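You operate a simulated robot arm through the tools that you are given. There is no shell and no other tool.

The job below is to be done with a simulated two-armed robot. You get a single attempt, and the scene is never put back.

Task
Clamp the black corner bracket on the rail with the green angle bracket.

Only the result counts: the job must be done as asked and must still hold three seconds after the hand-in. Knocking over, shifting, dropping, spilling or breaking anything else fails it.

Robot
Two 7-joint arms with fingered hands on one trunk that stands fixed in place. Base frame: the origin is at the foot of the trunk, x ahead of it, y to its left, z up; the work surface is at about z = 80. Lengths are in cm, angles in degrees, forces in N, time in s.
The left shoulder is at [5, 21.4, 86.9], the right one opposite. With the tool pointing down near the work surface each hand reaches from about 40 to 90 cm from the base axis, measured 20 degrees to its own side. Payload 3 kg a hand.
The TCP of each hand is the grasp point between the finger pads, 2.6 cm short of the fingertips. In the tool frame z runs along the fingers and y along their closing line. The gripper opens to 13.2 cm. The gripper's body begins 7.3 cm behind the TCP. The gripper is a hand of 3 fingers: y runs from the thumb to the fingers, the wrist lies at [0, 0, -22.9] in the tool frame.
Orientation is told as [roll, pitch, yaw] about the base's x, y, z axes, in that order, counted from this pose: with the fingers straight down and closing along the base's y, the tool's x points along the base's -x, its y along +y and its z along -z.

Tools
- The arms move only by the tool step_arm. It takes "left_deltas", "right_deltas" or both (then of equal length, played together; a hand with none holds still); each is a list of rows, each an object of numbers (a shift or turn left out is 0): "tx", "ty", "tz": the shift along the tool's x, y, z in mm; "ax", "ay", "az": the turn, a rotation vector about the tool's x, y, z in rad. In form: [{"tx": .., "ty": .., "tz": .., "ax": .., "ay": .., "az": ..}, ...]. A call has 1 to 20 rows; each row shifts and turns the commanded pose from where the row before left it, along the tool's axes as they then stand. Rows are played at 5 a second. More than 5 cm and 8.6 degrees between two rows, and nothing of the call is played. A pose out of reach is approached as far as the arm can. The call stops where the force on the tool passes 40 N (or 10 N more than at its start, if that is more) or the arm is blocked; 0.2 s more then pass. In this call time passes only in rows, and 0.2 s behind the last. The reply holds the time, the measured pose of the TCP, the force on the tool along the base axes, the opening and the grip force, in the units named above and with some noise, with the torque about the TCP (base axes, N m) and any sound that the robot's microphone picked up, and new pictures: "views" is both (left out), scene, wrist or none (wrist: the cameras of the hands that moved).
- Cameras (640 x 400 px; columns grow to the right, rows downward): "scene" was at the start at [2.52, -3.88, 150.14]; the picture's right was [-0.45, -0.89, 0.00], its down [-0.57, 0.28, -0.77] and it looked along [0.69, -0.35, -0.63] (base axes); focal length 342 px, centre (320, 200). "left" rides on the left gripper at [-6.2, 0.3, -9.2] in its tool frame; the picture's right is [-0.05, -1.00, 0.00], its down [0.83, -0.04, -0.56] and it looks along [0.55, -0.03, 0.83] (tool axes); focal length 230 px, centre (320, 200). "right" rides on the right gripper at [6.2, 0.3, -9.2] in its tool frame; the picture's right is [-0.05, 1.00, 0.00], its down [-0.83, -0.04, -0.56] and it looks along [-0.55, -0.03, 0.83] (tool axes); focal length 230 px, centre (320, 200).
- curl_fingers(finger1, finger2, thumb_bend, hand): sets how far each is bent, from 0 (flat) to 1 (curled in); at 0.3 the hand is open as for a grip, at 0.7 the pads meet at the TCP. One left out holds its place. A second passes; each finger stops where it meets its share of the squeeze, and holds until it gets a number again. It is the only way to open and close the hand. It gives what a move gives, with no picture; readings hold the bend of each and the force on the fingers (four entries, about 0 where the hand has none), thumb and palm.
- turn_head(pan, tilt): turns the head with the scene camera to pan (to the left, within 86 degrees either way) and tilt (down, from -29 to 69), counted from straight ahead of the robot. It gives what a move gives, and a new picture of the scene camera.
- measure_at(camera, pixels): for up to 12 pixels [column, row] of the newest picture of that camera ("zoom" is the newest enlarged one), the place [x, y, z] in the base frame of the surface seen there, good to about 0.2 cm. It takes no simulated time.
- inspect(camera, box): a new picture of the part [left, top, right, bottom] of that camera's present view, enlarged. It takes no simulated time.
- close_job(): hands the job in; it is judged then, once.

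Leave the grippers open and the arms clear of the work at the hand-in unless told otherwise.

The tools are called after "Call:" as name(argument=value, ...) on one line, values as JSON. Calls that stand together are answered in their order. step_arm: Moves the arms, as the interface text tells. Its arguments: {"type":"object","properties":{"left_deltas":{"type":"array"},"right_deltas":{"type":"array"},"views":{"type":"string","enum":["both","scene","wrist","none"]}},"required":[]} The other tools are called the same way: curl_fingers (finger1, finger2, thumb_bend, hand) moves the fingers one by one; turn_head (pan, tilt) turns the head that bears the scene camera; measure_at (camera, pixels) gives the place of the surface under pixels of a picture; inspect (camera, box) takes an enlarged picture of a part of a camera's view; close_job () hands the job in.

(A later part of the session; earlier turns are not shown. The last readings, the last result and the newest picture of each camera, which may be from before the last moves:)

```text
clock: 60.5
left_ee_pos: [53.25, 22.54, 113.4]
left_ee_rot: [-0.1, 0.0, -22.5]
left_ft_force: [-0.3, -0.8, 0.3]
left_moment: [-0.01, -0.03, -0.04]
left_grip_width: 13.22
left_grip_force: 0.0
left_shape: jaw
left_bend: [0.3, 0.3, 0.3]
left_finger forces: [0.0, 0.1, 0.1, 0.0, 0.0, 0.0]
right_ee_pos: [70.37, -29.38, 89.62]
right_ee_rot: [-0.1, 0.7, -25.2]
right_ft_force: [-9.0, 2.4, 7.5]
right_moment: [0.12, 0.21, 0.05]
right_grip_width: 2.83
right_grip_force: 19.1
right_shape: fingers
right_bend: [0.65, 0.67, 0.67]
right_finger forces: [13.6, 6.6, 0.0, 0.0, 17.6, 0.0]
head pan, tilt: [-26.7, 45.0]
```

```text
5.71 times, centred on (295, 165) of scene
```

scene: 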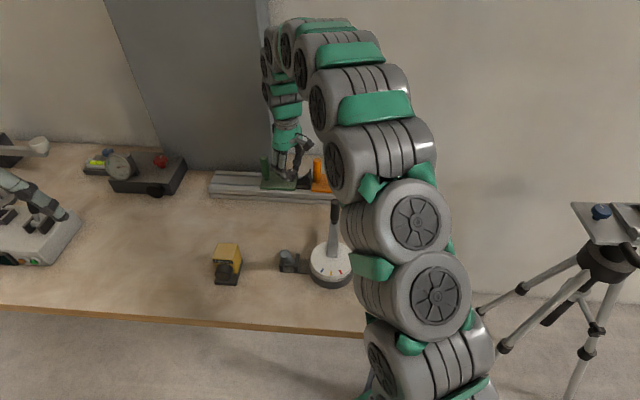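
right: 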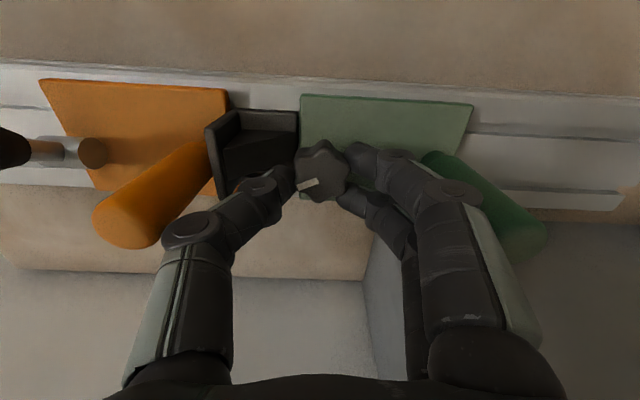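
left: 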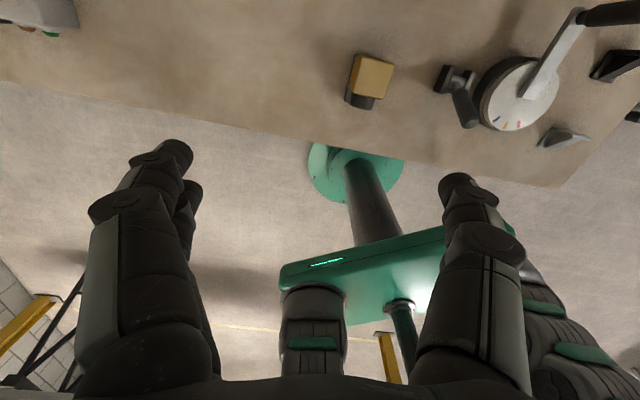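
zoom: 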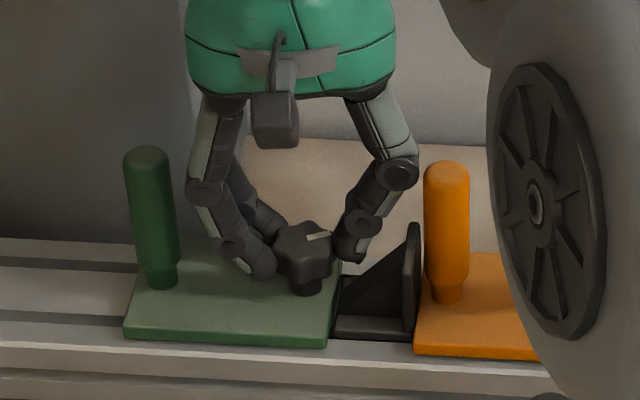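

Past halfway, with the knob about 40° short of its original locked angle. I'll rotate 0.35 rad more so the thumb clears the orange post, then restore the push toward orange before the final tightening.

Call:
step_arm(right_deltas=[{"az": 0.1}, {"az": 0.1}, {"az": 0.15}], views="wrist")

Call:
inspect(camera="right", box=[180, 60, 460, 260])

```text
clock: 61.3
left_ee_pos: [53.27, 22.61, 113.35]
left_ee_rot: [0.0, 0.0, -22.6]
left_ft_force: [0.1, 0.3, 0.1]
left_moment: [-0.01, -0.02, -0.01]
left_grip_width: 13.18
left_grip_force: 0.2
left_shape: jaw
left_bend: [0.3, 0.3, 0.3]
left_finger forces: [0.0, 0.0, 0.0, 0.0, 0.1, 0.0]
right_ee_pos: [70.46, -29.35, 89.61]
right_ee_rot: [-0.2, 0.6, -45.2]
right_ft_force: [-10.1, 4.6, 2.3]
right_moment: [0.14, 0.22, 0.09]
right_grip_width: 2.85
right_grip_force: 17.5
right_shape: fingers
right_bend: [0.65, 0.67, 0.67]
right_finger forces: [11.7, 5.3, 0.1, 0.0, 18.2, 0.0]
head pan, tilt: [-26.7, 45.0]
```

right: 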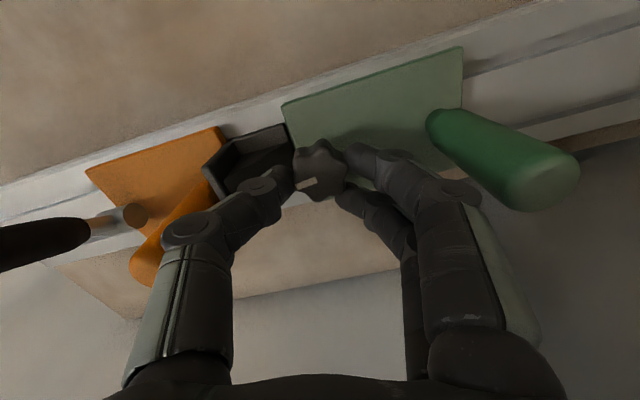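

```text
2.00 times, centred on (320, 160) of right
```

zoom: 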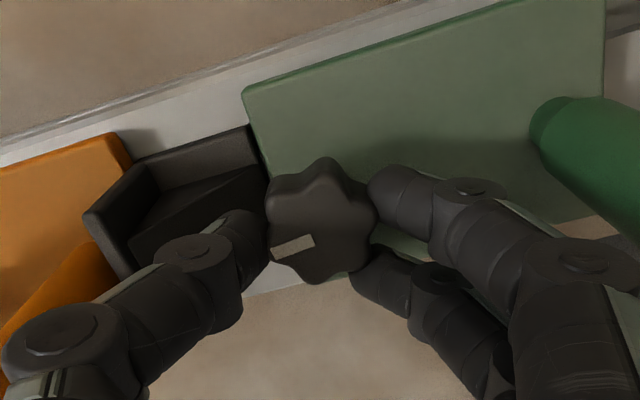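

A light push of 3 mm toward orange and 2 mm toward the robot will restore the bias. Then I'll check the forces.

Call:
step_arm(right_deltas=[{"tx": 0.9, "ty": -1.6}, {"tx": 0.9, "ty": -1.6}], views="wrist")

Call:
inspect(camera="scene", box=[260, 135, 340, 195])

```text
clock: 61.9
left_ee_pos: [53.33, 22.5, 113.3]
left_ee_rot: [0.0, 0.0, -22.6]
left_ft_force: [-0.3, 0.7, 0.1]
left_moment: [-0.02, 0.04, 0.03]
left_grip_width: 13.19
left_grip_force: 0.0
left_shape: jaw
left_bend: [0.3, 0.3, 0.3]
left_finger forces: [0.0, 0.0, 0.1, 0.1, 0.0, 0.1]
right_ee_pos: [70.17, -29.48, 89.84]
right_ee_rot: [-0.1, 0.4, -45.2]
right_ft_force: [9.2, 0.9, -3.8]
right_moment: [0.1, -0.27, -0.06]
right_grip_width: 2.85
right_grip_force: 18.6
right_shape: fingers
right_bend: [0.64, 0.66, 0.67]
right_finger forces: [12.5, 12.7, 0.0, 0.0, 12.5, 0.0]
head pan, tilt: [-26.7, 45.0]
```

right: 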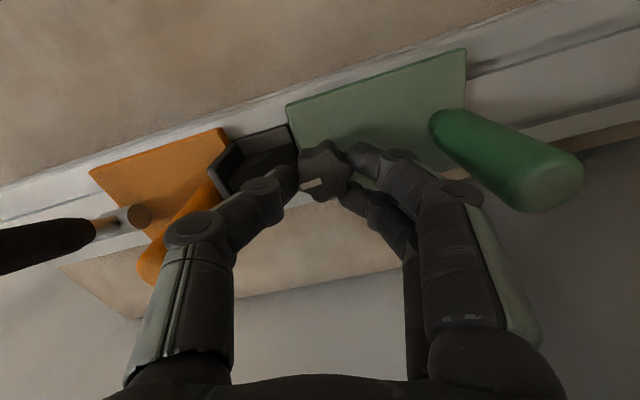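

```text
6.67 times, centred on (300, 165) of scene
```

zoom: 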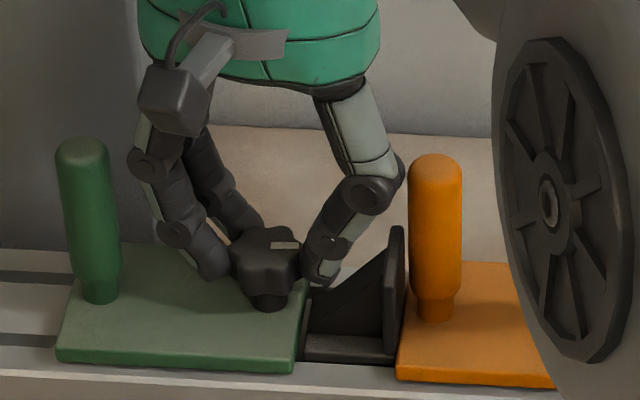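

The bias is 5.6 N toward orange, with a gap still visible between thumb and orange post. I'll add 1.5 mm of push and continue clockwise 0.3 rad.

Call:
step_arm(right_deltas=[{"tx": -0.35, "ty": -1.5, "az": 0.05}, {"az": 0.1}, {"az": 0.1}, {"az": 0.05}], views="wrist")

Call:
inspect(camera="right", box=[180, 60, 460, 260])

```text
clock: 62.9
left_ee_pos: [53.26, 22.64, 113.27]
left_ee_rot: [-0.1, 0.0, -22.6]
left_ft_force: [0.5, -0.4, 0.3]
left_moment: [-0.01, -0.01, 0.0]
left_grip_width: 13.2
left_grip_force: 0.0
left_shape: jaw
left_bend: [0.3, 0.3, 0.3]
left_finger forces: [0.1, 0.0, 0.1, 0.0, 0.0, 0.1]
right_ee_pos: [70.04, -29.6, 89.76]
right_ee_rot: [-0.5, 0.5, -62.3]
right_ft_force: [3.0, 6.6, 1.8]
right_moment: [0.28, -0.24, 0.15]
right_grip_width: 2.85
right_grip_force: 17.8
right_shape: fingers
right_bend: [0.64, 0.66, 0.67]
right_finger forces: [14.9, 8.7, 0.1, 0.0, 13.5, 0.0]
head pan, tilt: [-26.7, 45.0]
```

right: 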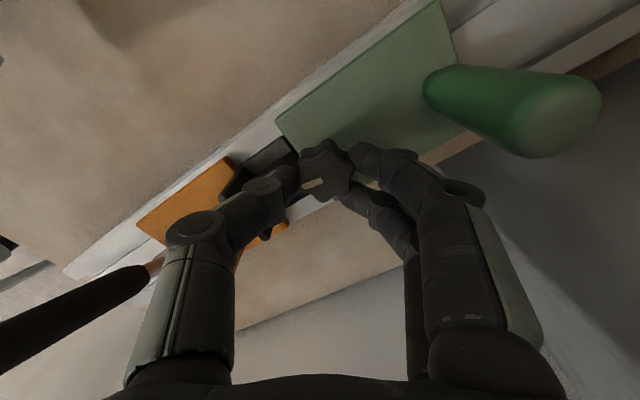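

```text
2.00 times, centred on (320, 160) of right
```

zoom: 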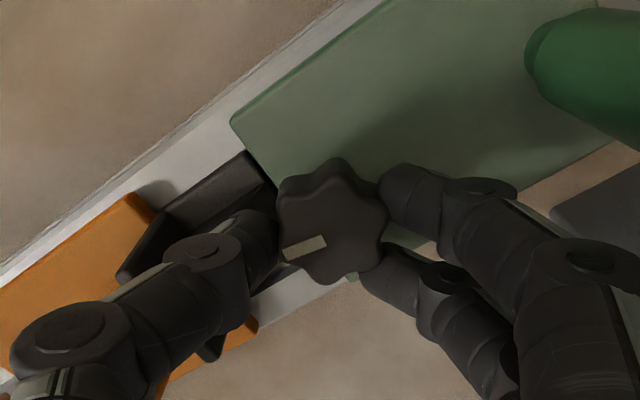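

Push is 7 N toward orange and torque is still low (0.15). Continuing clockwise.

Call:
step_arm(right_deltas=[{"az": 0.1}, {"az": 0.1}, {"az": 0.1}], views="wrist")

Call:
inspect(camera="right", box=[180, 60, 460, 260])

```text
clock: 63.7
left_ee_pos: [53.28, 22.54, 113.47]
left_ee_rot: [0.0, 0.0, -22.8]
left_ft_force: [-0.4, 0.1, 0.4]
left_moment: [-0.01, 0.0, -0.02]
left_grip_width: 13.19
left_grip_force: 0.0
left_shape: jaw
left_bend: [0.3, 0.3, 0.3]
left_finger forces: [0.1, 0.1, 0.0, 0.0, 0.1, 0.0]
right_ee_pos: [70.07, -29.64, 89.81]
right_ee_rot: [-0.5, 0.2, -79.7]
right_ft_force: [2.9, -3.1, 0.4]
right_moment: [0.01, -0.12, 0.33]
right_grip_width: 2.87
right_grip_force: 18.3
right_shape: fingers
right_bend: [0.64, 0.67, 0.67]
right_finger forces: [13.3, 5.5, 0.0, 0.0, 17.6, 0.0]
head pan, tilt: [-26.7, 45.0]
```

right: 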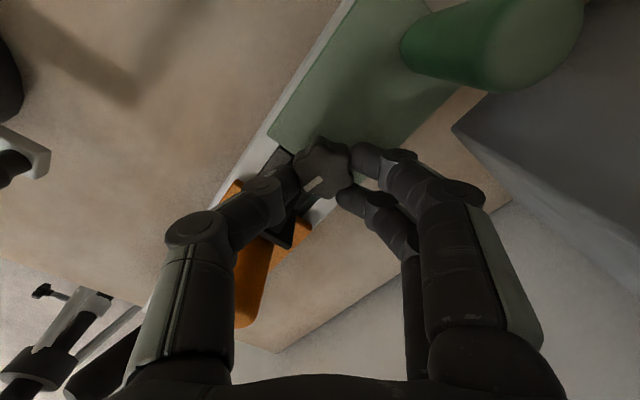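

```text
2.00 times, centred on (320, 160) of right
```

zoom: 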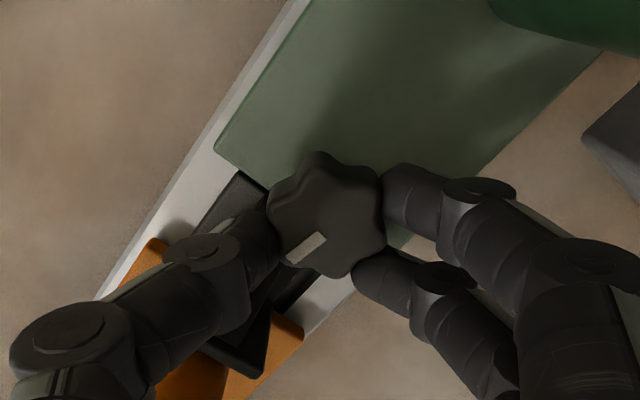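

The knob now resists (0.33 N m), and its mark shows it's back at the original locked angle with the fingers starting to slip. I'll snug it a bit more, 0.12 rad.

Call:
step_arm(right_deltas=[{"az": 0.06}, {"az": 0.06}], views="wrist")

Call:
inspect(camera="right", box=[180, 60, 460, 260])

Call:
inspect(camera="scene", box=[260, 135, 340, 195])

```text
clock: 64.3
left_ee_pos: [53.27, 22.52, 113.43]
left_ee_rot: [-0.1, -0.1, -22.7]
left_ft_force: [0.2, -0.3, 0.5]
left_moment: [0.01, -0.01, -0.01]
left_grip_width: 13.19
left_grip_force: 0.1
left_shape: jaw
left_bend: [0.3, 0.3, 0.3]
left_finger forces: [0.0, 0.0, 0.0, 0.0, 0.0, 0.1]
right_ee_pos: [69.89, -29.81, 89.74]
right_ee_rot: [-0.5, 0.2, -86.6]
right_ft_force: [-0.4, -11.8, 4.3]
right_moment: [-0.22, -0.01, 0.5]
right_grip_width: 2.82
right_grip_force: 20.9
right_shape: fingers
right_bend: [0.64, 0.68, 0.67]
right_finger forces: [13.3, 5.3, 0.0, 0.0, 22.5, 0.1]
head pan, tilt: [-26.7, 45.0]
```

right: 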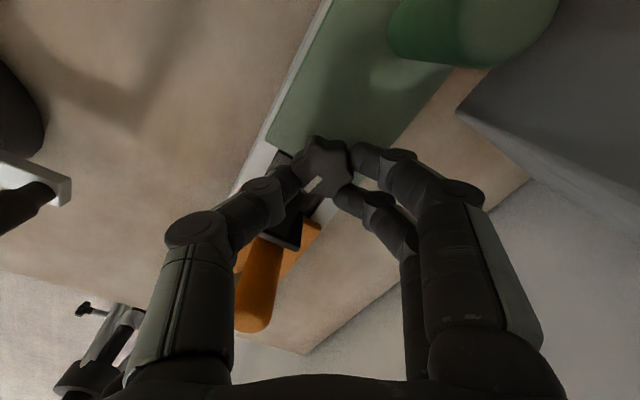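

```text
2.00 times, centred on (320, 160) of right
```

zoom: 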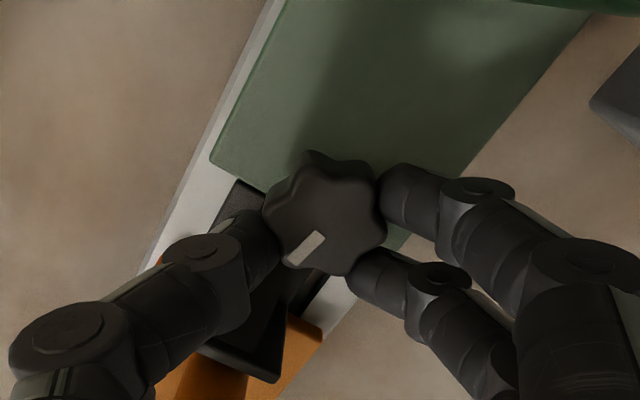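

```text
6.67 times, centred on (300, 165) of scene
```

zoom: 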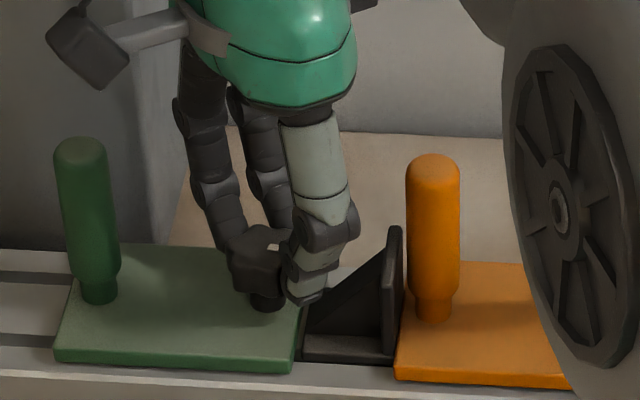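

Torque reached 0.5 N m with the knob not moving further, so it's at its stop. Green also stayed put against a 10 N pull the other way, so it is locked. I'll open the fingers and rise straight up.

Call:
curl_fingers(hand="right", finger1=0.54, finger2=0.54, thumb_bend=0.54)

Call:
step_arm(right_deltas=[{"tz": -15}, {"tz": -30}, {"tz": -40}], views="both")

Call:
inspect(camera="right", box=[200, 60, 440, 210])

Call:
inspect(camera="scene", box=[260, 150, 330, 200])

```text
clock: 65.3
left_ee_pos: [53.24, 22.51, 113.42]
left_ee_rot: [0.1, 0.0, -22.6]
left_ft_force: [0.2, 0.3, 1.3]
left_moment: [-0.01, 0.03, 0.02]
left_grip_width: 13.19
left_grip_force: 0.1
left_shape: jaw
left_bend: [0.3, 0.3, 0.3]
left_finger forces: [0.1, 0.1, 0.0, 0.0, 0.0, 0.0]
right_ee_pos: [70.08, -29.56, 89.78]
right_ee_rot: [-0.5, 0.3, -86.4]
right_ft_force: [-1.1, -0.7, 0.3]
right_moment: [0.0, 0.02, 0.02]
right_grip_width: 5.37
right_grip_force: 0.0
right_shape: fingers
right_bend: [0.54, 0.54, 0.54]
right_finger forces: [0.0, 0.0, 0.1, 0.1, 0.0, 0.0]
head pan, tilt: [-26.7, 45.0]
```

```text
clock: 66.1
left_ee_pos: [53.21, 22.52, 113.33]
left_ee_rot: [0.0, -0.1, -22.7]
left_ft_force: [-0.5, 0.0, -0.2]
left_moment: [0.02, 0.03, -0.01]
left_grip_width: 13.21
left_grip_force: 0.0
left_shape: jaw
left_bend: [0.3, 0.3, 0.3]
left_finger forces: [0.0, 0.1, 0.0, 0.0, 0.1, 0.1]
right_ee_pos: [69.85, -29.47, 98.14]
right_ee_rot: [-0.6, 0.4, -86.4]
right_ft_force: [0.5, 0.5, 0.8]
right_moment: [0.0, 0.0, 0.03]
right_grip_width: 5.43
right_grip_force: 0.1
right_shape: fingers
right_bend: [0.54, 0.54, 0.54]
right_finger forces: [0.0, 0.0, 0.0, 0.0, 0.1, 0.0]
head pan, tilt: [-26.7, 45.0]
```

scene: 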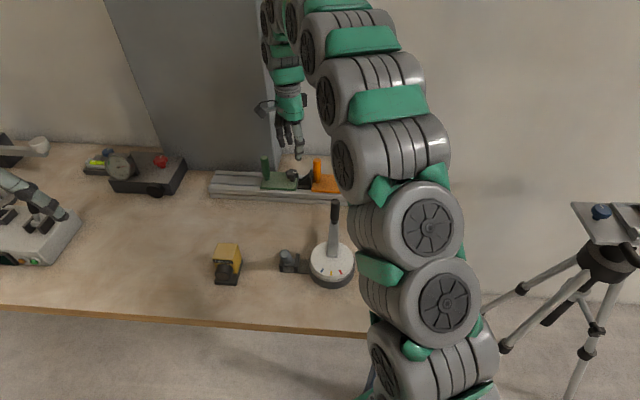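
right: 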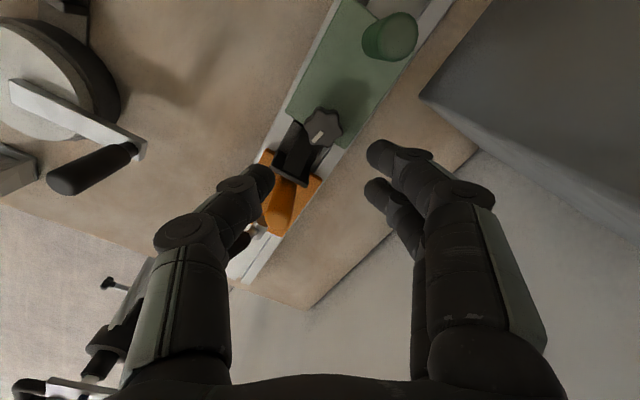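

```text
2.67 times, centred on (320, 135) of right
```

zoom: 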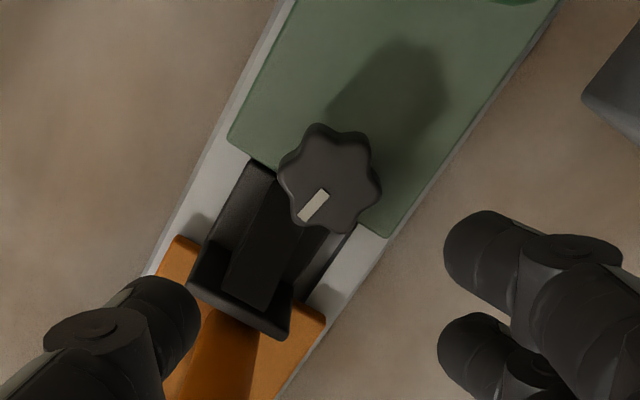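

```text
8.00 times, centred on (295, 175) of scene
```

zoom: 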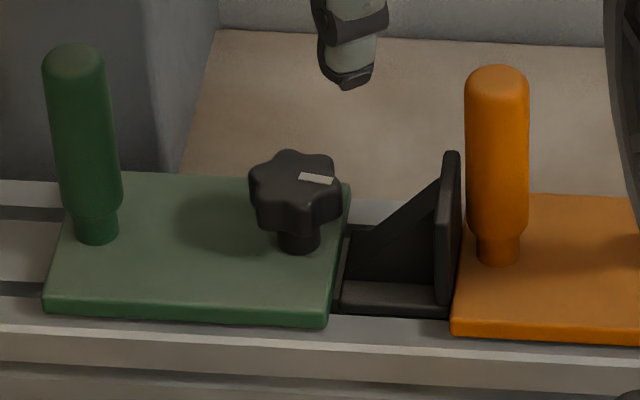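

It looks clamped: foot against green, flange back against orange, and the knob mark back at its locked direction. I'll zoom on both contact lines to check for gaps.

Call:
inspect(camera="right", box=[270, 100, 350, 150])

Call:
inspect(camera="scene", box=[290, 165, 322, 195])

Call:
inspect(camera="right", box=[260, 140, 340, 190])

```text
8.00 times, centred on (310, 125) of right
```

zoom: 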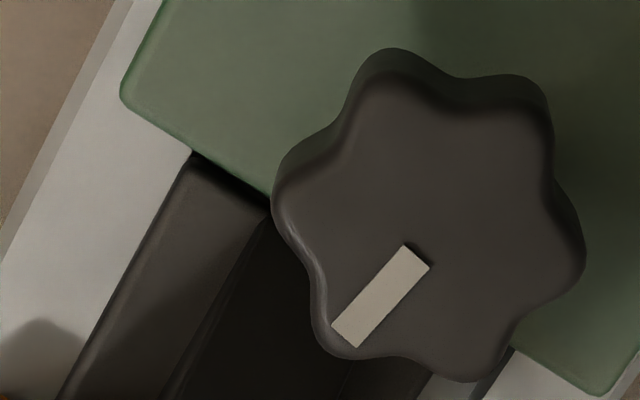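

```text
13.33 times, centred on (306, 180) of scene
```

zoom: 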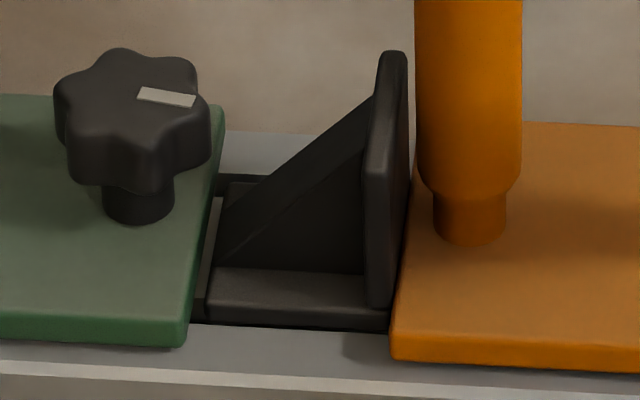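

```text
8.00 times, centred on (300, 165) of right
```

zoom: 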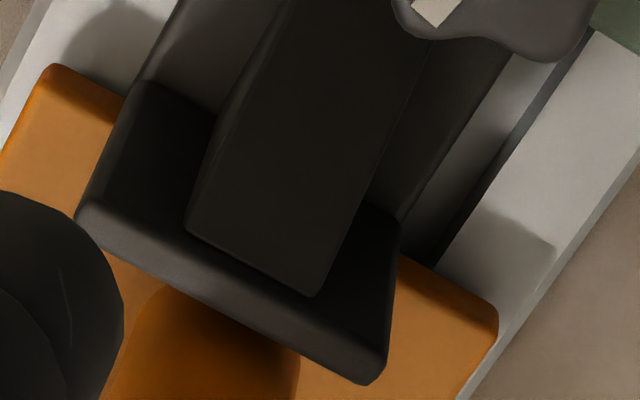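

In the scene zoom there may be a thin light strip between green's edge and the foot, near (212,235). I'll look closer there and measure.

Call:
inspect(camera="scene", box=[294, 172, 310, 192])

Call:
measure_at(camera="zoom", pixels=[[200, 250], [215, 220], [230, 250], [260, 250], [245, 330], [180, 330], [160, 300], [210, 300], [280, 300], [235, 200]])

```text
16.00 times, centred on (302, 182) of scene
```

zoom: 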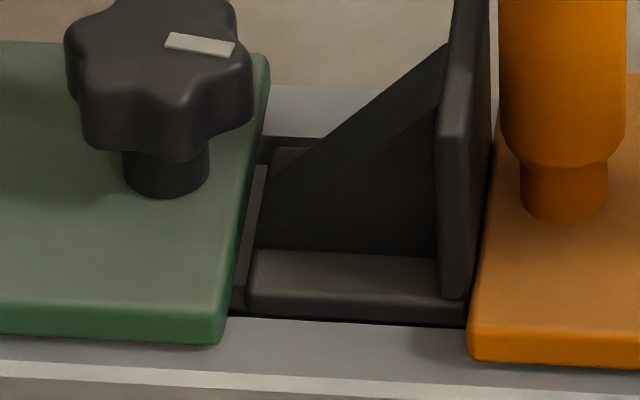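

```text
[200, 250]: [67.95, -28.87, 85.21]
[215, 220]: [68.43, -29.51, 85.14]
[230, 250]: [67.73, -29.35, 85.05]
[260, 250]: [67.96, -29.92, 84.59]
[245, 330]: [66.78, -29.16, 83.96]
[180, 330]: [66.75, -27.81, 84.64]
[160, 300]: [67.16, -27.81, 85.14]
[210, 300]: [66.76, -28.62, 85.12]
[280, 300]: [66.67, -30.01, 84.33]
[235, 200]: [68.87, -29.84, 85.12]
```

There is a gap of about 2 mm between green's edge and the foot. Green must have been dragged back while the knob was tightening, so the bracket isn't really pinned. I'll loosen the knob again, press, and re-lock while holding the push. First I'll measure the knob centre again.

Call:
inspect(camera="right", box=[270, 100, 370, 162])

Call:
measure_at(camera="zoom", pixels=[[340, 170], [290, 110], [390, 110], [420, 170], [330, 230], [270, 165], [400, 235], [345, 140]])

```text
6.40 times, centred on (320, 131) of right
```

zoom: 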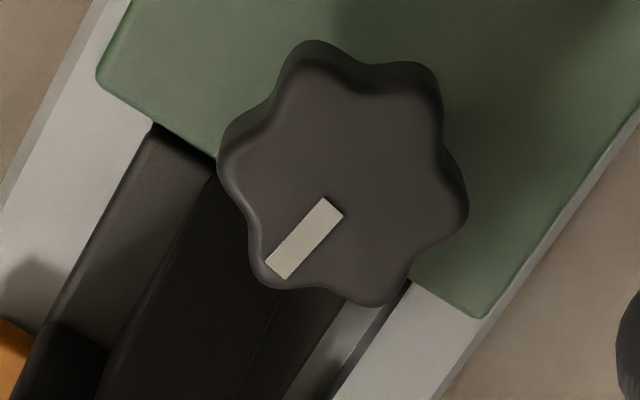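

```text
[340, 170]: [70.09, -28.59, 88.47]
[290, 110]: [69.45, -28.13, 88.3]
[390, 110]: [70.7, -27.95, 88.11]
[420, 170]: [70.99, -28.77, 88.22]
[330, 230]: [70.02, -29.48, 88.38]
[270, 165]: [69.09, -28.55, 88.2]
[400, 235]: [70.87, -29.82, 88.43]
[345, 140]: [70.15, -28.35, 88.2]
```

The knob centre is now at about (70.13,-28.87). One hand can't hold the push steadily while twisting, so I'll have the left hand push the green post from its far-left side while the right hand works the knob. I'll check where the right arm's links are to plan a safe left-arm path.

Call:
measure_at(camera="scene", pixels=[[300, 30], [325, 50], [350, 100], [330, 110], [345, 170], [410, 200], [420, 230], [440, 300], [340, 40], [400, 110], [430, 150], [288, 90]])

Call:
measure_at(camera="scene", pixels=[[265, 165], [264, 180], [228, 265], [290, 262], [335, 215], [40, 225], [65, 235], [160, 160], [345, 95], [320, 90], [280, 50], [265, 60]])

```text
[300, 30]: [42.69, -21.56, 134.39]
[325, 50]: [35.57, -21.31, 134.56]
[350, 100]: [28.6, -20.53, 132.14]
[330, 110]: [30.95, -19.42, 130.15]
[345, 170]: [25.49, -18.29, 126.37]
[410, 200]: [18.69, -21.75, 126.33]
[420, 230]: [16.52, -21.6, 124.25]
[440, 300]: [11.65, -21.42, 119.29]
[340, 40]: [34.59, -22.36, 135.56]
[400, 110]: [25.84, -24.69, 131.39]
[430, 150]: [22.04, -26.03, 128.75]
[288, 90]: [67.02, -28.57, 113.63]
```

```text
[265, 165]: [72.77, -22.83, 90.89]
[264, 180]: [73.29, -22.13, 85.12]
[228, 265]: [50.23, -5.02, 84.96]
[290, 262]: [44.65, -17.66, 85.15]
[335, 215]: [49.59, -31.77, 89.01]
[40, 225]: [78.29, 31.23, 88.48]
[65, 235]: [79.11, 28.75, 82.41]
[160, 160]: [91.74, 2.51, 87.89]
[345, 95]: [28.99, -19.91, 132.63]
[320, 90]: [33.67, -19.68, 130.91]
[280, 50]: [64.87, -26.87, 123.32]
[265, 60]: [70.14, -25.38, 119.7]
```

The right arm is high (links at z ≥ 119, y ≤ -18), so there's room for the left hand to come in low from the robot side. I'll close the left hand and move it to an intermediate point.

Call:
curl_fingers(hand="left", finger1=0.7, finger2=0.7, thumb_bend=0.7)

Call:
step_arm(left_deltas=[{"tx": -23, "ty": -24.3, "tz": 8.5, "az": 0.04}, {"tx": -23, "ty": -24.3, "tz": 8.5, "az": 0.04}, {"tx": -23, "ty": -24.3, "tz": 8.5, "az": 0.04}, {"tx": -23, "ty": -24.3, "tz": 8.5, "az": 0.04}, {"ay": -0.122}, {"ay": -0.122}, {"ay": -0.122}, {"ay": -0.122}, {"ay": -0.122}], views="both")

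```text
clock: 67.1
left_ee_pos: [53.27, 22.56, 113.39]
left_ee_rot: [0.1, 0.0, -22.6]
left_ft_force: [0.7, 0.4, 0.2]
left_moment: [-0.01, -0.03, 0.03]
left_grip_width: 0.64
left_grip_force: 0.1
left_shape: fingers
left_bend: [0.7, 0.7, 0.7]
left_finger forces: [0.0, 0.0, 0.0, 0.1, 0.0, 0.0]
right_ee_pos: [69.8, -29.51, 98.25]
right_ee_rot: [-0.5, 0.3, -86.5]
right_ft_force: [-0.4, -0.4, 0.5]
right_moment: [0.01, 0.01, 0.0]
right_grip_width: 5.38
right_grip_force: 0.1
right_shape: fingers
right_bend: [0.54, 0.54, 0.54]
right_finger forces: [0.1, 0.0, 0.1, 0.0, 0.0, 0.1]
head pan, tilt: [-26.7, 45.0]
```

```text
clock: 69.1
left_ee_pos: [57.26, 9.69, 109.93]
left_ee_rot: [0.0, -35.0, -31.8]
left_ft_force: [0.1, 0.1, -0.2]
left_moment: [0.0, 0.01, -0.05]
left_grip_width: 0.59
left_grip_force: 0.0
left_shape: fingers
left_bend: [0.7, 0.7, 0.7]
left_finger forces: [0.1, 0.1, 0.0, 0.0, 0.1, 0.0]
right_ee_pos: [69.84, -29.52, 98.24]
right_ee_rot: [-0.5, 0.2, -86.3]
right_ft_force: [1.1, 0.5, 0.1]
right_moment: [-0.02, -0.01, 0.03]
right_grip_width: 5.4
right_grip_force: 0.0
right_shape: fingers
right_bend: [0.54, 0.54, 0.54]
right_finger forces: [0.1, 0.0, 0.0, 0.1, 0.0, 0.0]
head pan, tilt: [-26.7, 45.0]
```

scene: 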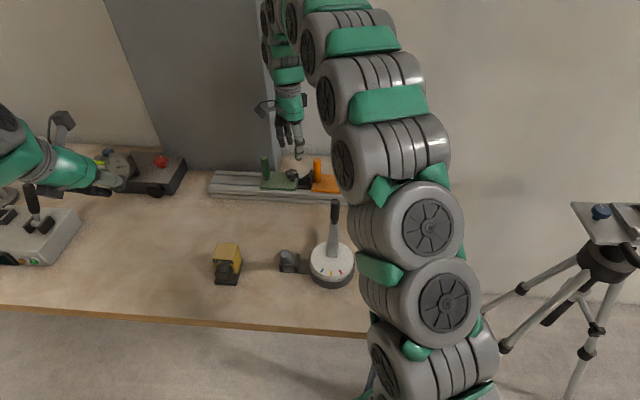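
left: 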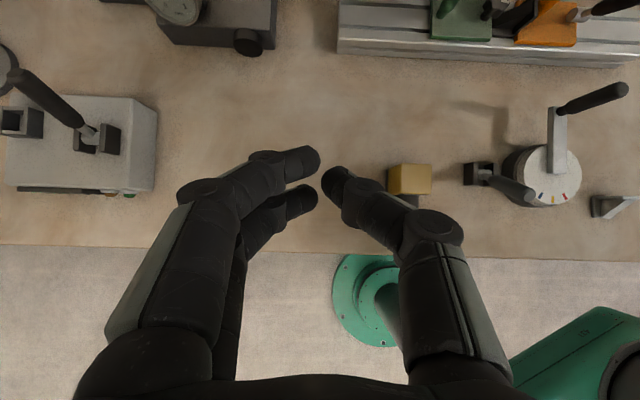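

The left hand is pitched -35° with the thumb on the -u side. I'll move it on toward the green post's left side, staying high, and add the rest of the tilt.

Call:
step_arm(left_deltas=[{"tx": -22.1, "ty": -17.7, "tz": 24.1}, {"tx": -22.1, "ty": -17.7, "tz": 24.1}, {"tx": -22.1, "ty": -17.7, "tz": 24.1}, {"tx": -22.1, "ty": -17.7, "tz": 24.1}, {"tx": -22.1, "ty": -17.7, "tz": 24.1}, {"tx": -22.1, "ty": -17.7, "tz": 24.1}, {"tx": -22.1, "ty": -17.7, "tz": 24.1}], views="scene")

Call:
step_arm(left_deltas=[{"ay": -0.122}, {"ay": -0.122}, {"ay": -0.122}, {"ay": -0.122}, {"ay": -0.122}], views="both")

```text
clock: 70.7
left_ee_pos: [69.67, -12.55, 105.07]
left_ee_rot: [-0.1, -34.9, -31.7]
left_ft_force: [-1.0, 0.0, -0.1]
left_moment: [0.01, -0.02, -0.03]
left_grip_width: 0.57
left_grip_force: 0.1
left_shape: fingers
left_bend: [0.7, 0.7, 0.7]
left_finger forces: [0.1, 0.0, 0.2, 0.0, 0.0, 0.0]
right_ee_pos: [69.86, -29.52, 98.17]
right_ee_rot: [-0.5, 0.3, -86.4]
right_ft_force: [0.8, -0.9, -0.5]
right_moment: [-0.02, 0.02, 0.02]
right_grip_width: 5.4
right_grip_force: 0.0
right_shape: fingers
right_bend: [0.54, 0.54, 0.54]
right_finger forces: [0.0, 0.0, 0.1, 0.0, 0.0, 0.0]
head pan, tilt: [-26.7, 45.0]
```

scene: 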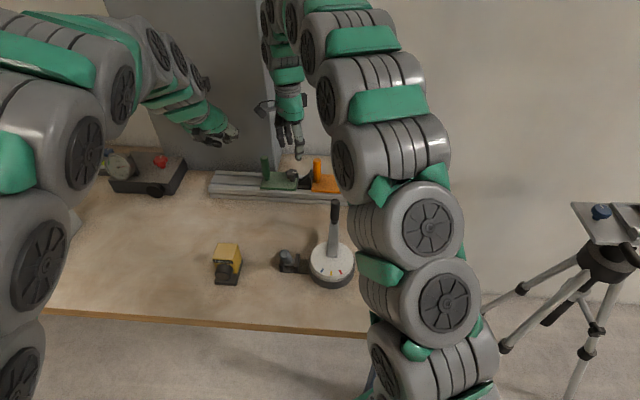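

```text
clock: 71.9
left_ee_pos: [69.64, -12.6, 105.09]
left_ee_rot: [0.1, -70.0, -31.9]
left_ft_force: [-0.2, -0.7, -0.4]
left_moment: [0.0, 0.01, -0.03]
left_grip_width: 0.57
left_grip_force: 0.0
left_shape: fingers
left_bend: [0.7, 0.7, 0.7]
left_finger forces: [0.0, 0.1, 0.1, 0.0, 0.0, 0.0]
right_ee_pos: [69.76, -29.6, 98.17]
right_ee_rot: [-0.6, 0.3, -86.4]
right_ft_force: [-0.3, -0.1, -1.6]
right_moment: [0.01, 0.03, 0.01]
right_grip_width: 5.41
right_grip_force: 0.0
right_shape: fingers
right_bend: [0.54, 0.54, 0.54]
right_finger forces: [0.0, 0.1, 0.0, 0.0, 0.0, 0.1]
head pan, tilt: [-26.7, 45.0]
```

scene: 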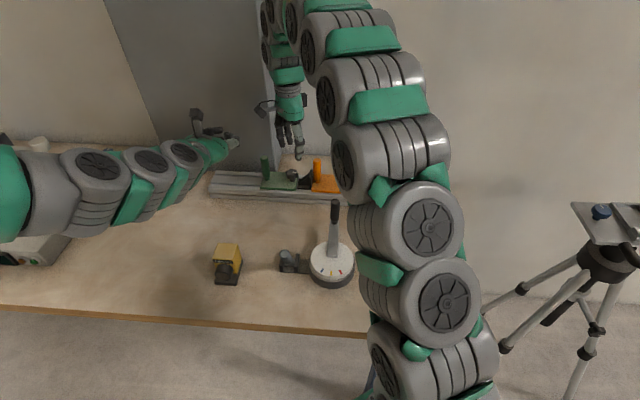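
left: 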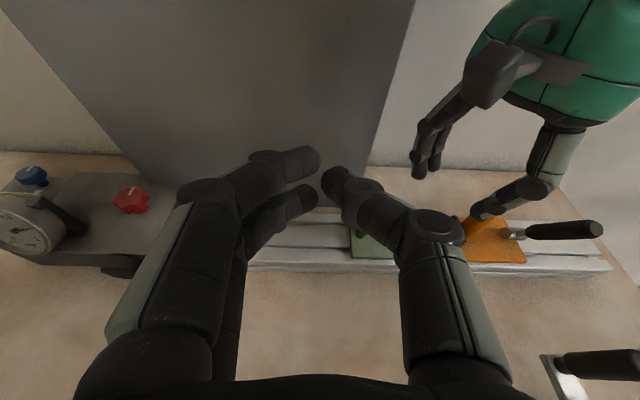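

The left hand is nearly horizontal, pointing across the rail. I'll lower it to z ≈ 91 in front of the rail, then check before advancing over the rail.

Call:
step_arm(left_deltas=[{"tx": 26.5, "ty": -3.8, "tz": 9.6}, {"tx": 26.5, "ty": -3.8, "tz": 9.6}, {"tx": 26.5, "ty": -3.8, "tz": 9.6}, {"tx": 26.5, "ty": -3.8, "tz": 9.6}, {"tx": 26.5, "ty": -3.8, "tz": 9.6}], views="both")

Call:
inspect(camera="left", box=[260, 80, 580, 280])

```text
clock: 73.1
left_ee_pos: [68.7, -14.29, 90.89]
left_ee_rot: [-0.1, -69.9, -31.7]
left_ft_force: [0.1, 0.1, 0.5]
left_moment: [0.01, 0.0, -0.03]
left_grip_width: 0.6
left_grip_force: 0.0
left_shape: fingers
left_bend: [0.7, 0.7, 0.7]
left_finger forces: [0.0, 0.0, 0.0, 0.0, 0.0, 0.0]
right_ee_pos: [69.95, -29.45, 98.21]
right_ee_rot: [-0.4, 0.3, -86.4]
right_ft_force: [0.8, 0.0, -0.5]
right_moment: [-0.02, 0.01, -0.01]
right_grip_width: 5.43
right_grip_force: 0.0
right_shape: fingers
right_bend: [0.54, 0.54, 0.54]
right_finger forces: [0.0, 0.0, 0.0, 0.0, 0.1, 0.1]
head pan, tilt: [-26.7, 45.0]
```

scene: 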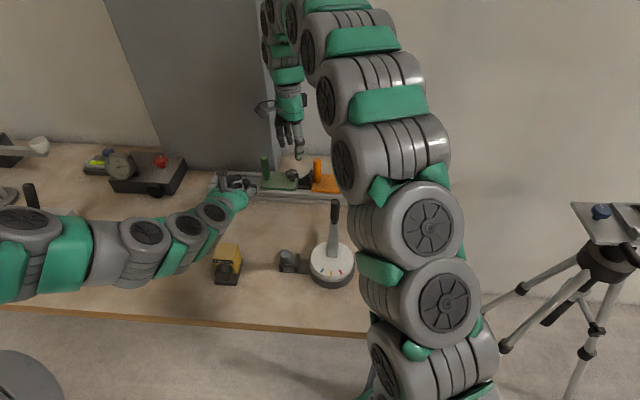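
left: 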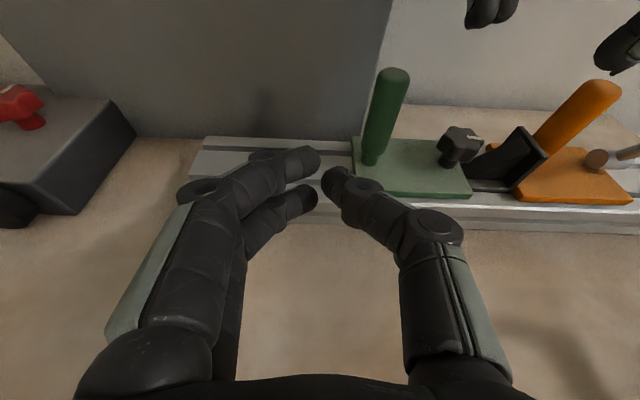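

```text
2.00 times, centred on (420, 180) of left
```

zoom: 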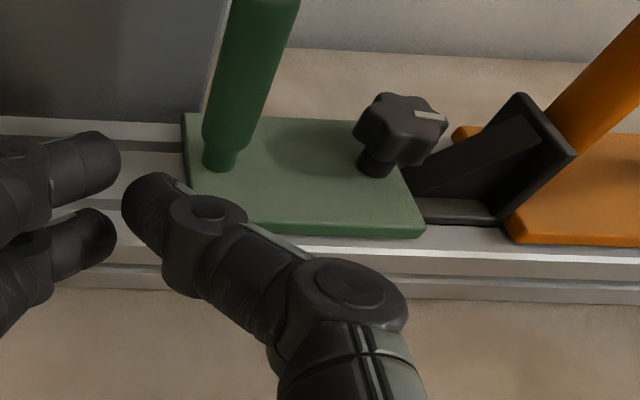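

From the left camera I can see the green post, knob and bracket clearly. I'll advance the left hand 7.4 cm over the rail, with the fingertips just left of the post.

Call:
step_arm(left_deltas=[{"tx": -8.4, "tz": 23.2}, {"tx": -8.4, "tz": 23.2}, {"tx": -8.4, "tz": 23.2}], views="both")

Call:
inspect(camera="left", box=[260, 80, 580, 280])

Call:
inspect(camera="scene", box=[210, 110, 340, 210])

```text
clock: 73.9
left_ee_pos: [75.2, -18.28, 90.9]
left_ee_rot: [0.0, -69.9, -31.8]
left_ft_force: [-0.1, -0.2, -0.4]
left_moment: [-0.01, 0.03, -0.02]
left_grip_width: 0.58
left_grip_force: 0.1
left_shape: fingers
left_bend: [0.7, 0.7, 0.7]
left_finger forces: [0.0, 0.1, 0.1, 0.1, 0.0, 0.1]
right_ee_pos: [69.81, -29.45, 98.13]
right_ee_rot: [-0.5, 0.3, -86.3]
right_ft_force: [0.5, -0.1, -1.0]
right_moment: [0.04, -0.01, -0.01]
right_grip_width: 5.39
right_grip_force: 0.0
right_shape: fingers
right_bend: [0.54, 0.54, 0.54]
right_finger forces: [0.1, 0.0, 0.0, 0.1, 0.0, 0.0]
head pan, tilt: [-26.7, 45.0]
```

scene: 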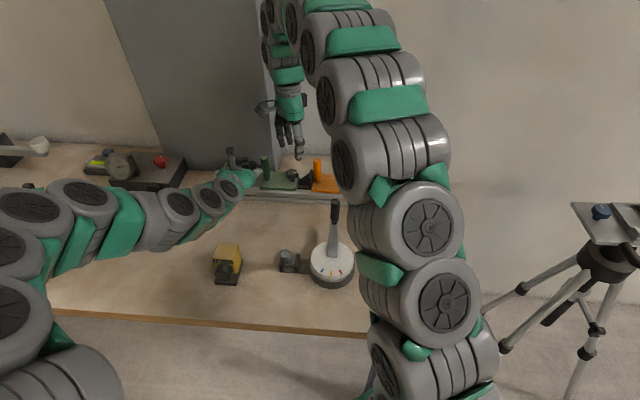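
left: 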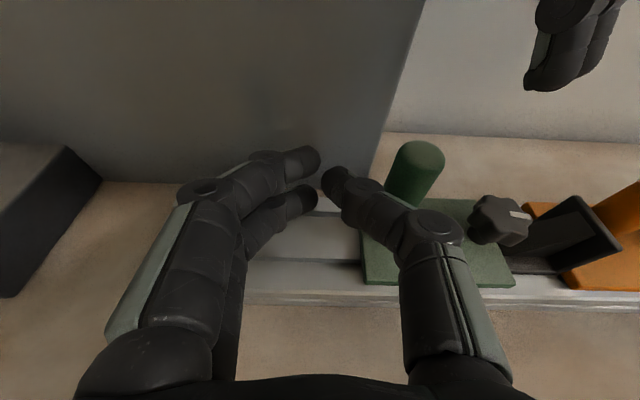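

```text
2.00 times, centred on (420, 180) of left
```

zoom: 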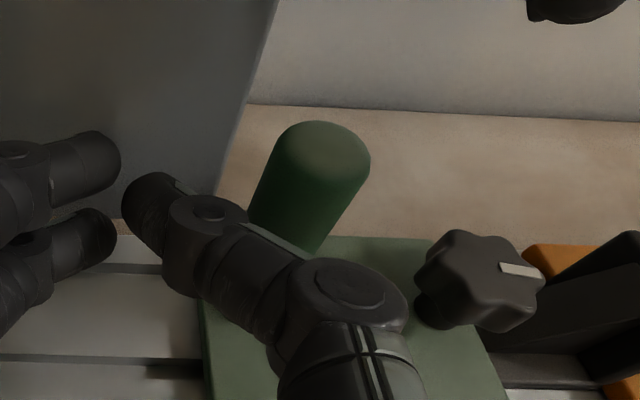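

```text
4.00 times, centred on (275, 160) of scene
```

zoom: 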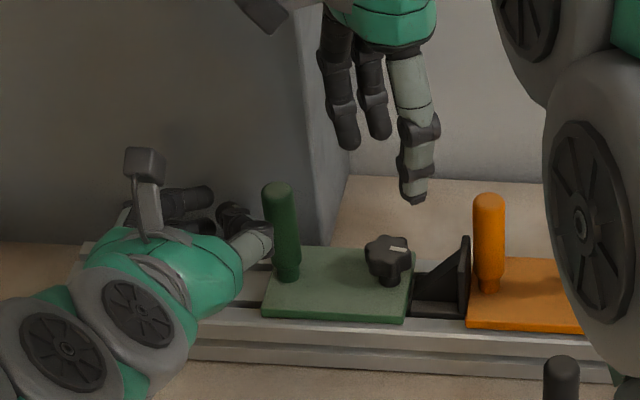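

Left hand is in place about 2 cm left of the post. Now the right hand: I'll turn to about yaw -62, so thumb and fingers fall into the knob's valleys, centre over the knob at (70.13,-28.87), and check.

Call:
step_arm(right_deltas=[{"az": -0.142}, {"az": -0.142}, {"az": -0.142}, {"tx": 4.2, "ty": 5.5}], views="wrist")

Call:
inspect(camera="right", box=[260, 80, 420, 180])

Call:
measure_at(camera="zoom", pixels=[[250, 190], [225, 230], [300, 190], [255, 130], [255, 250], [200, 190], [280, 160], [240, 170]])

```text
clock: 74.9
left_ee_pos: [74.9, -18.3, 90.93]
left_ee_rot: [-0.1, -70.0, -31.8]
left_ft_force: [-0.2, 0.6, 0.4]
left_moment: [-0.01, 0.01, -0.02]
left_grip_width: 0.59
left_grip_force: 0.1
left_shape: fingers
left_bend: [0.7, 0.7, 0.7]
left_finger forces: [0.0, 0.0, 0.1, 0.0, 0.0, 0.0]
right_ee_pos: [70.36, -29.01, 98.05]
right_ee_rot: [-0.4, 0.5, -61.9]
right_ft_force: [-0.4, -0.7, 0.2]
right_moment: [-0.02, 0.0, 0.01]
right_grip_width: 5.4
right_grip_force: 0.1
right_shape: fingers
right_bend: [0.54, 0.54, 0.54]
right_finger forces: [0.1, 0.1, 0.0, 0.1, 0.0, 0.0]
head pan, tilt: [-26.7, 45.0]
```

right: 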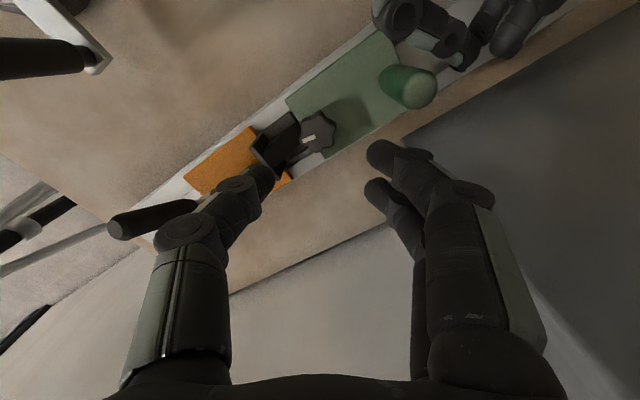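

```text
4.00 times, centred on (340, 130) of right
```

zoom: 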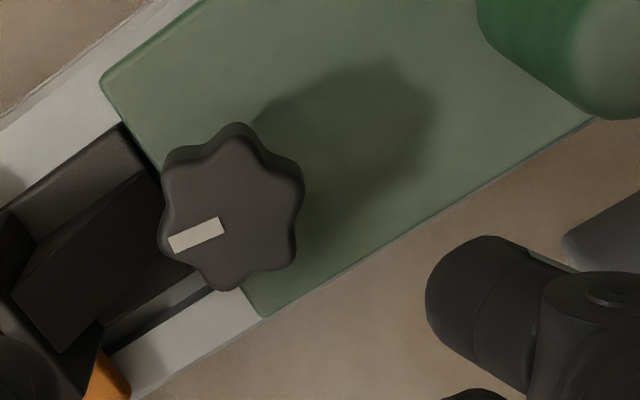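

```text
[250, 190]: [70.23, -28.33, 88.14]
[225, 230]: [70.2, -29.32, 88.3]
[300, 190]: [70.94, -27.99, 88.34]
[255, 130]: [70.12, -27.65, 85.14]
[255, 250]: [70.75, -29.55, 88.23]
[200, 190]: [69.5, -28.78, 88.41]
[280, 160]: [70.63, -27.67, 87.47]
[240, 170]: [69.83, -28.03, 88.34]
```

The knob is centred to about 1.4 mm. I'll correct that and lower around it.

Call:
step_arm(right_deltas=[{"ty": -1.4, "tz": 20}, {"tz": 30}, {"tz": 24}, {"tz": 10}], views="both")

Call:
inspect(camera="right", box=[200, 80, 440, 230])

Call:
inspect(camera="scene", box=[220, 110, 340, 200])

```text
clock: 75.9
left_ee_pos: [75.03, -18.28, 91.0]
left_ee_rot: [0.0, -69.9, -31.8]
left_ft_force: [-0.5, 0.5, 0.8]
left_moment: [-0.01, 0.0, 0.0]
left_grip_width: 0.6
left_grip_force: 0.1
left_shape: fingers
left_bend: [0.7, 0.7, 0.7]
left_finger forces: [0.0, 0.0, 0.1, 0.0, 0.0, 0.0]
right_ee_pos: [70.02, -29.06, 89.86]
right_ee_rot: [-0.4, 0.5, -62.0]
right_ft_force: [0.0, -0.4, 0.2]
right_moment: [0.0, 0.02, 0.03]
right_grip_width: 5.4
right_grip_force: 0.1
right_shape: fingers
right_bend: [0.54, 0.54, 0.54]
right_finger forces: [0.0, 0.0, 0.1, 0.0, 0.1, 0.1]
head pan, tilt: [-26.7, 45.0]
```

scene: 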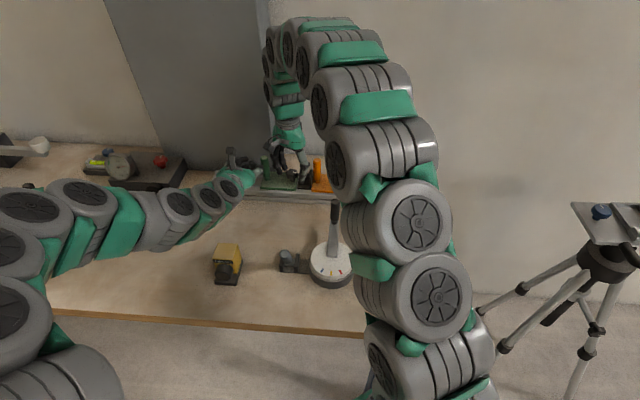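
right: 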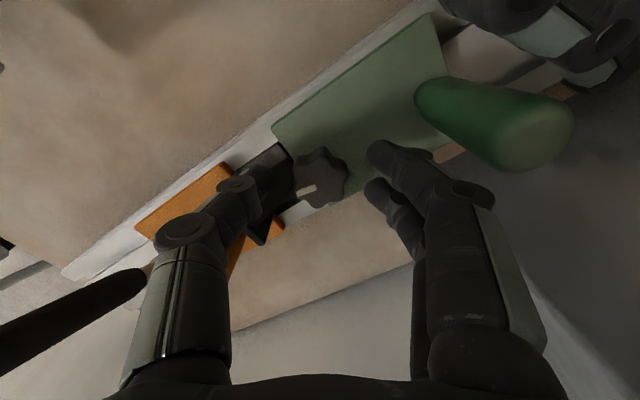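

```text
2.67 times, centred on (320, 155) of right
```

zoom: 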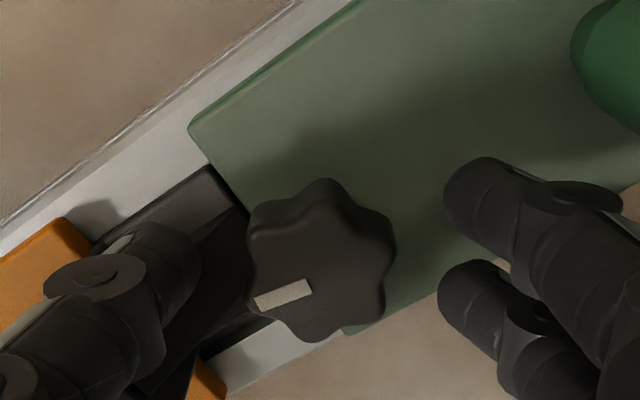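

```text
4.44 times, centred on (280, 155) of scene
```

zoom: 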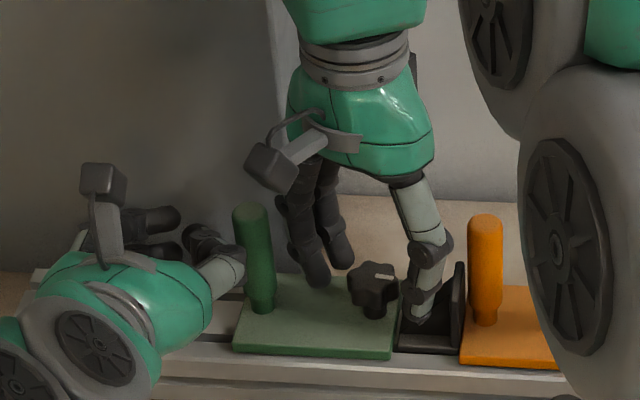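

Everything is clear. Closing the right hand on the knob.

Call:
curl_fingers(hand="right", finger1=0.75, finger2=0.75, thumb_bend=0.75)

Call:
inspect(camera="right", box=[220, 100, 460, 250])

```text
clock: 76.9
left_ee_pos: [75.06, -18.16, 90.82]
left_ee_rot: [0.0, -69.9, -31.8]
left_ft_force: [-0.1, 0.5, -0.8]
left_moment: [-0.03, 0.0, 0.0]
left_grip_width: 0.61
left_grip_force: 0.0
left_shape: fingers
left_bend: [0.7, 0.7, 0.7]
left_finger forces: [0.1, 0.0, 0.0, 0.0, 0.0, 0.0]
right_ee_pos: [70.17, -29.03, 89.71]
right_ee_rot: [-0.4, 0.6, -62.0]
right_ft_force: [-3.2, 1.0, -8.1]
right_moment: [0.01, 0.07, 0.0]
right_grip_width: 2.67
right_grip_force: 15.8
right_shape: fingers
right_bend: [0.65, 0.64, 0.65]
right_finger forces: [7.5, 7.4, 0.0, 0.0, 17.0, 0.0]
head pan, tilt: [-26.7, 45.0]
```

```text
2.67 times, centred on (340, 175) of right
```

zoom: 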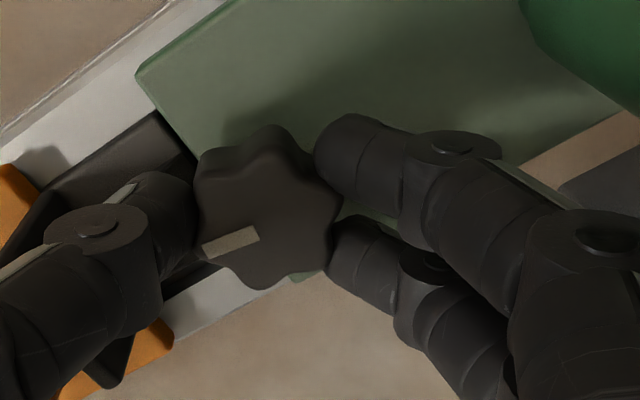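

A centred grip with the fingers in the valleys. Turning counter-clockwise 0.9 rad to loosen.

Call:
step_arm(right_deltas=[{"az": -0.1}, {"az": -0.1}, {"az": -0.1}, {"az": -0.1}, {"az": -0.1}, {"az": -0.1}, {"az": -0.1}, {"az": -0.1}, {"az": -0.1}], views="both")

Call:
inspect(camera="right", box=[220, 100, 460, 250])

```text
clock: 78.9
left_ee_pos: [75.1, -18.31, 90.82]
left_ee_rot: [0.1, -70.0, -31.9]
left_ft_force: [-0.8, 0.5, -0.3]
left_moment: [-0.02, -0.01, 0.0]
left_grip_width: 0.61
left_grip_force: 0.0
left_shape: fingers
left_bend: [0.7, 0.7, 0.7]
left_finger forces: [0.1, 0.1, 0.0, 0.0, 0.1, 0.0]
right_ee_pos: [70.21, -29.12, 89.78]
right_ee_rot: [0.3, 0.6, -10.2]
right_ft_force: [-12.2, 5.7, -10.4]
right_moment: [0.14, 0.3, -0.05]
right_grip_width: 2.7
right_grip_force: 16.2
right_shape: fingers
right_bend: [0.65, 0.65, 0.66]
right_finger forces: [10.2, 7.7, 0.1, 0.1, 14.4, 0.1]
head pan, tilt: [-26.7, 45.0]
```

scene: 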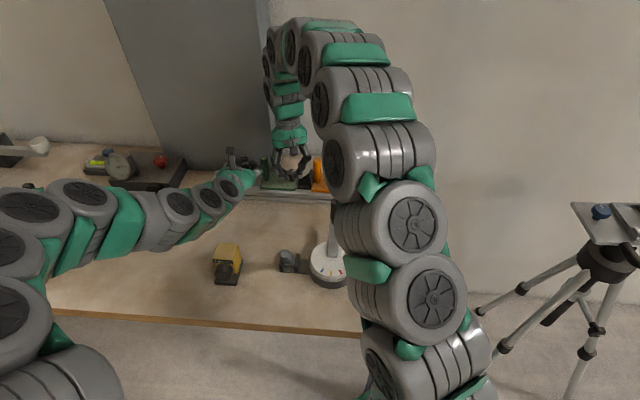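
right: 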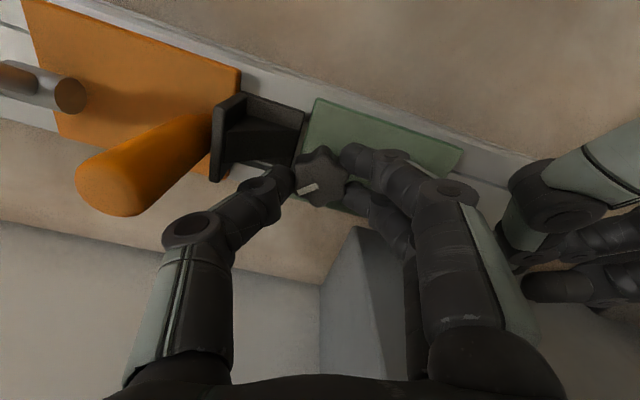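

```text
2.67 times, centred on (340, 175) of right
```

zoom: 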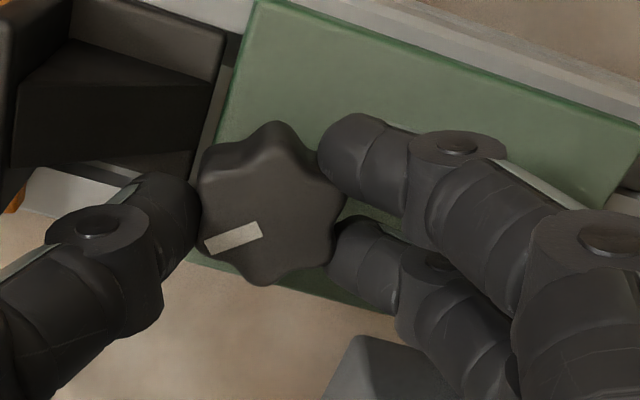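

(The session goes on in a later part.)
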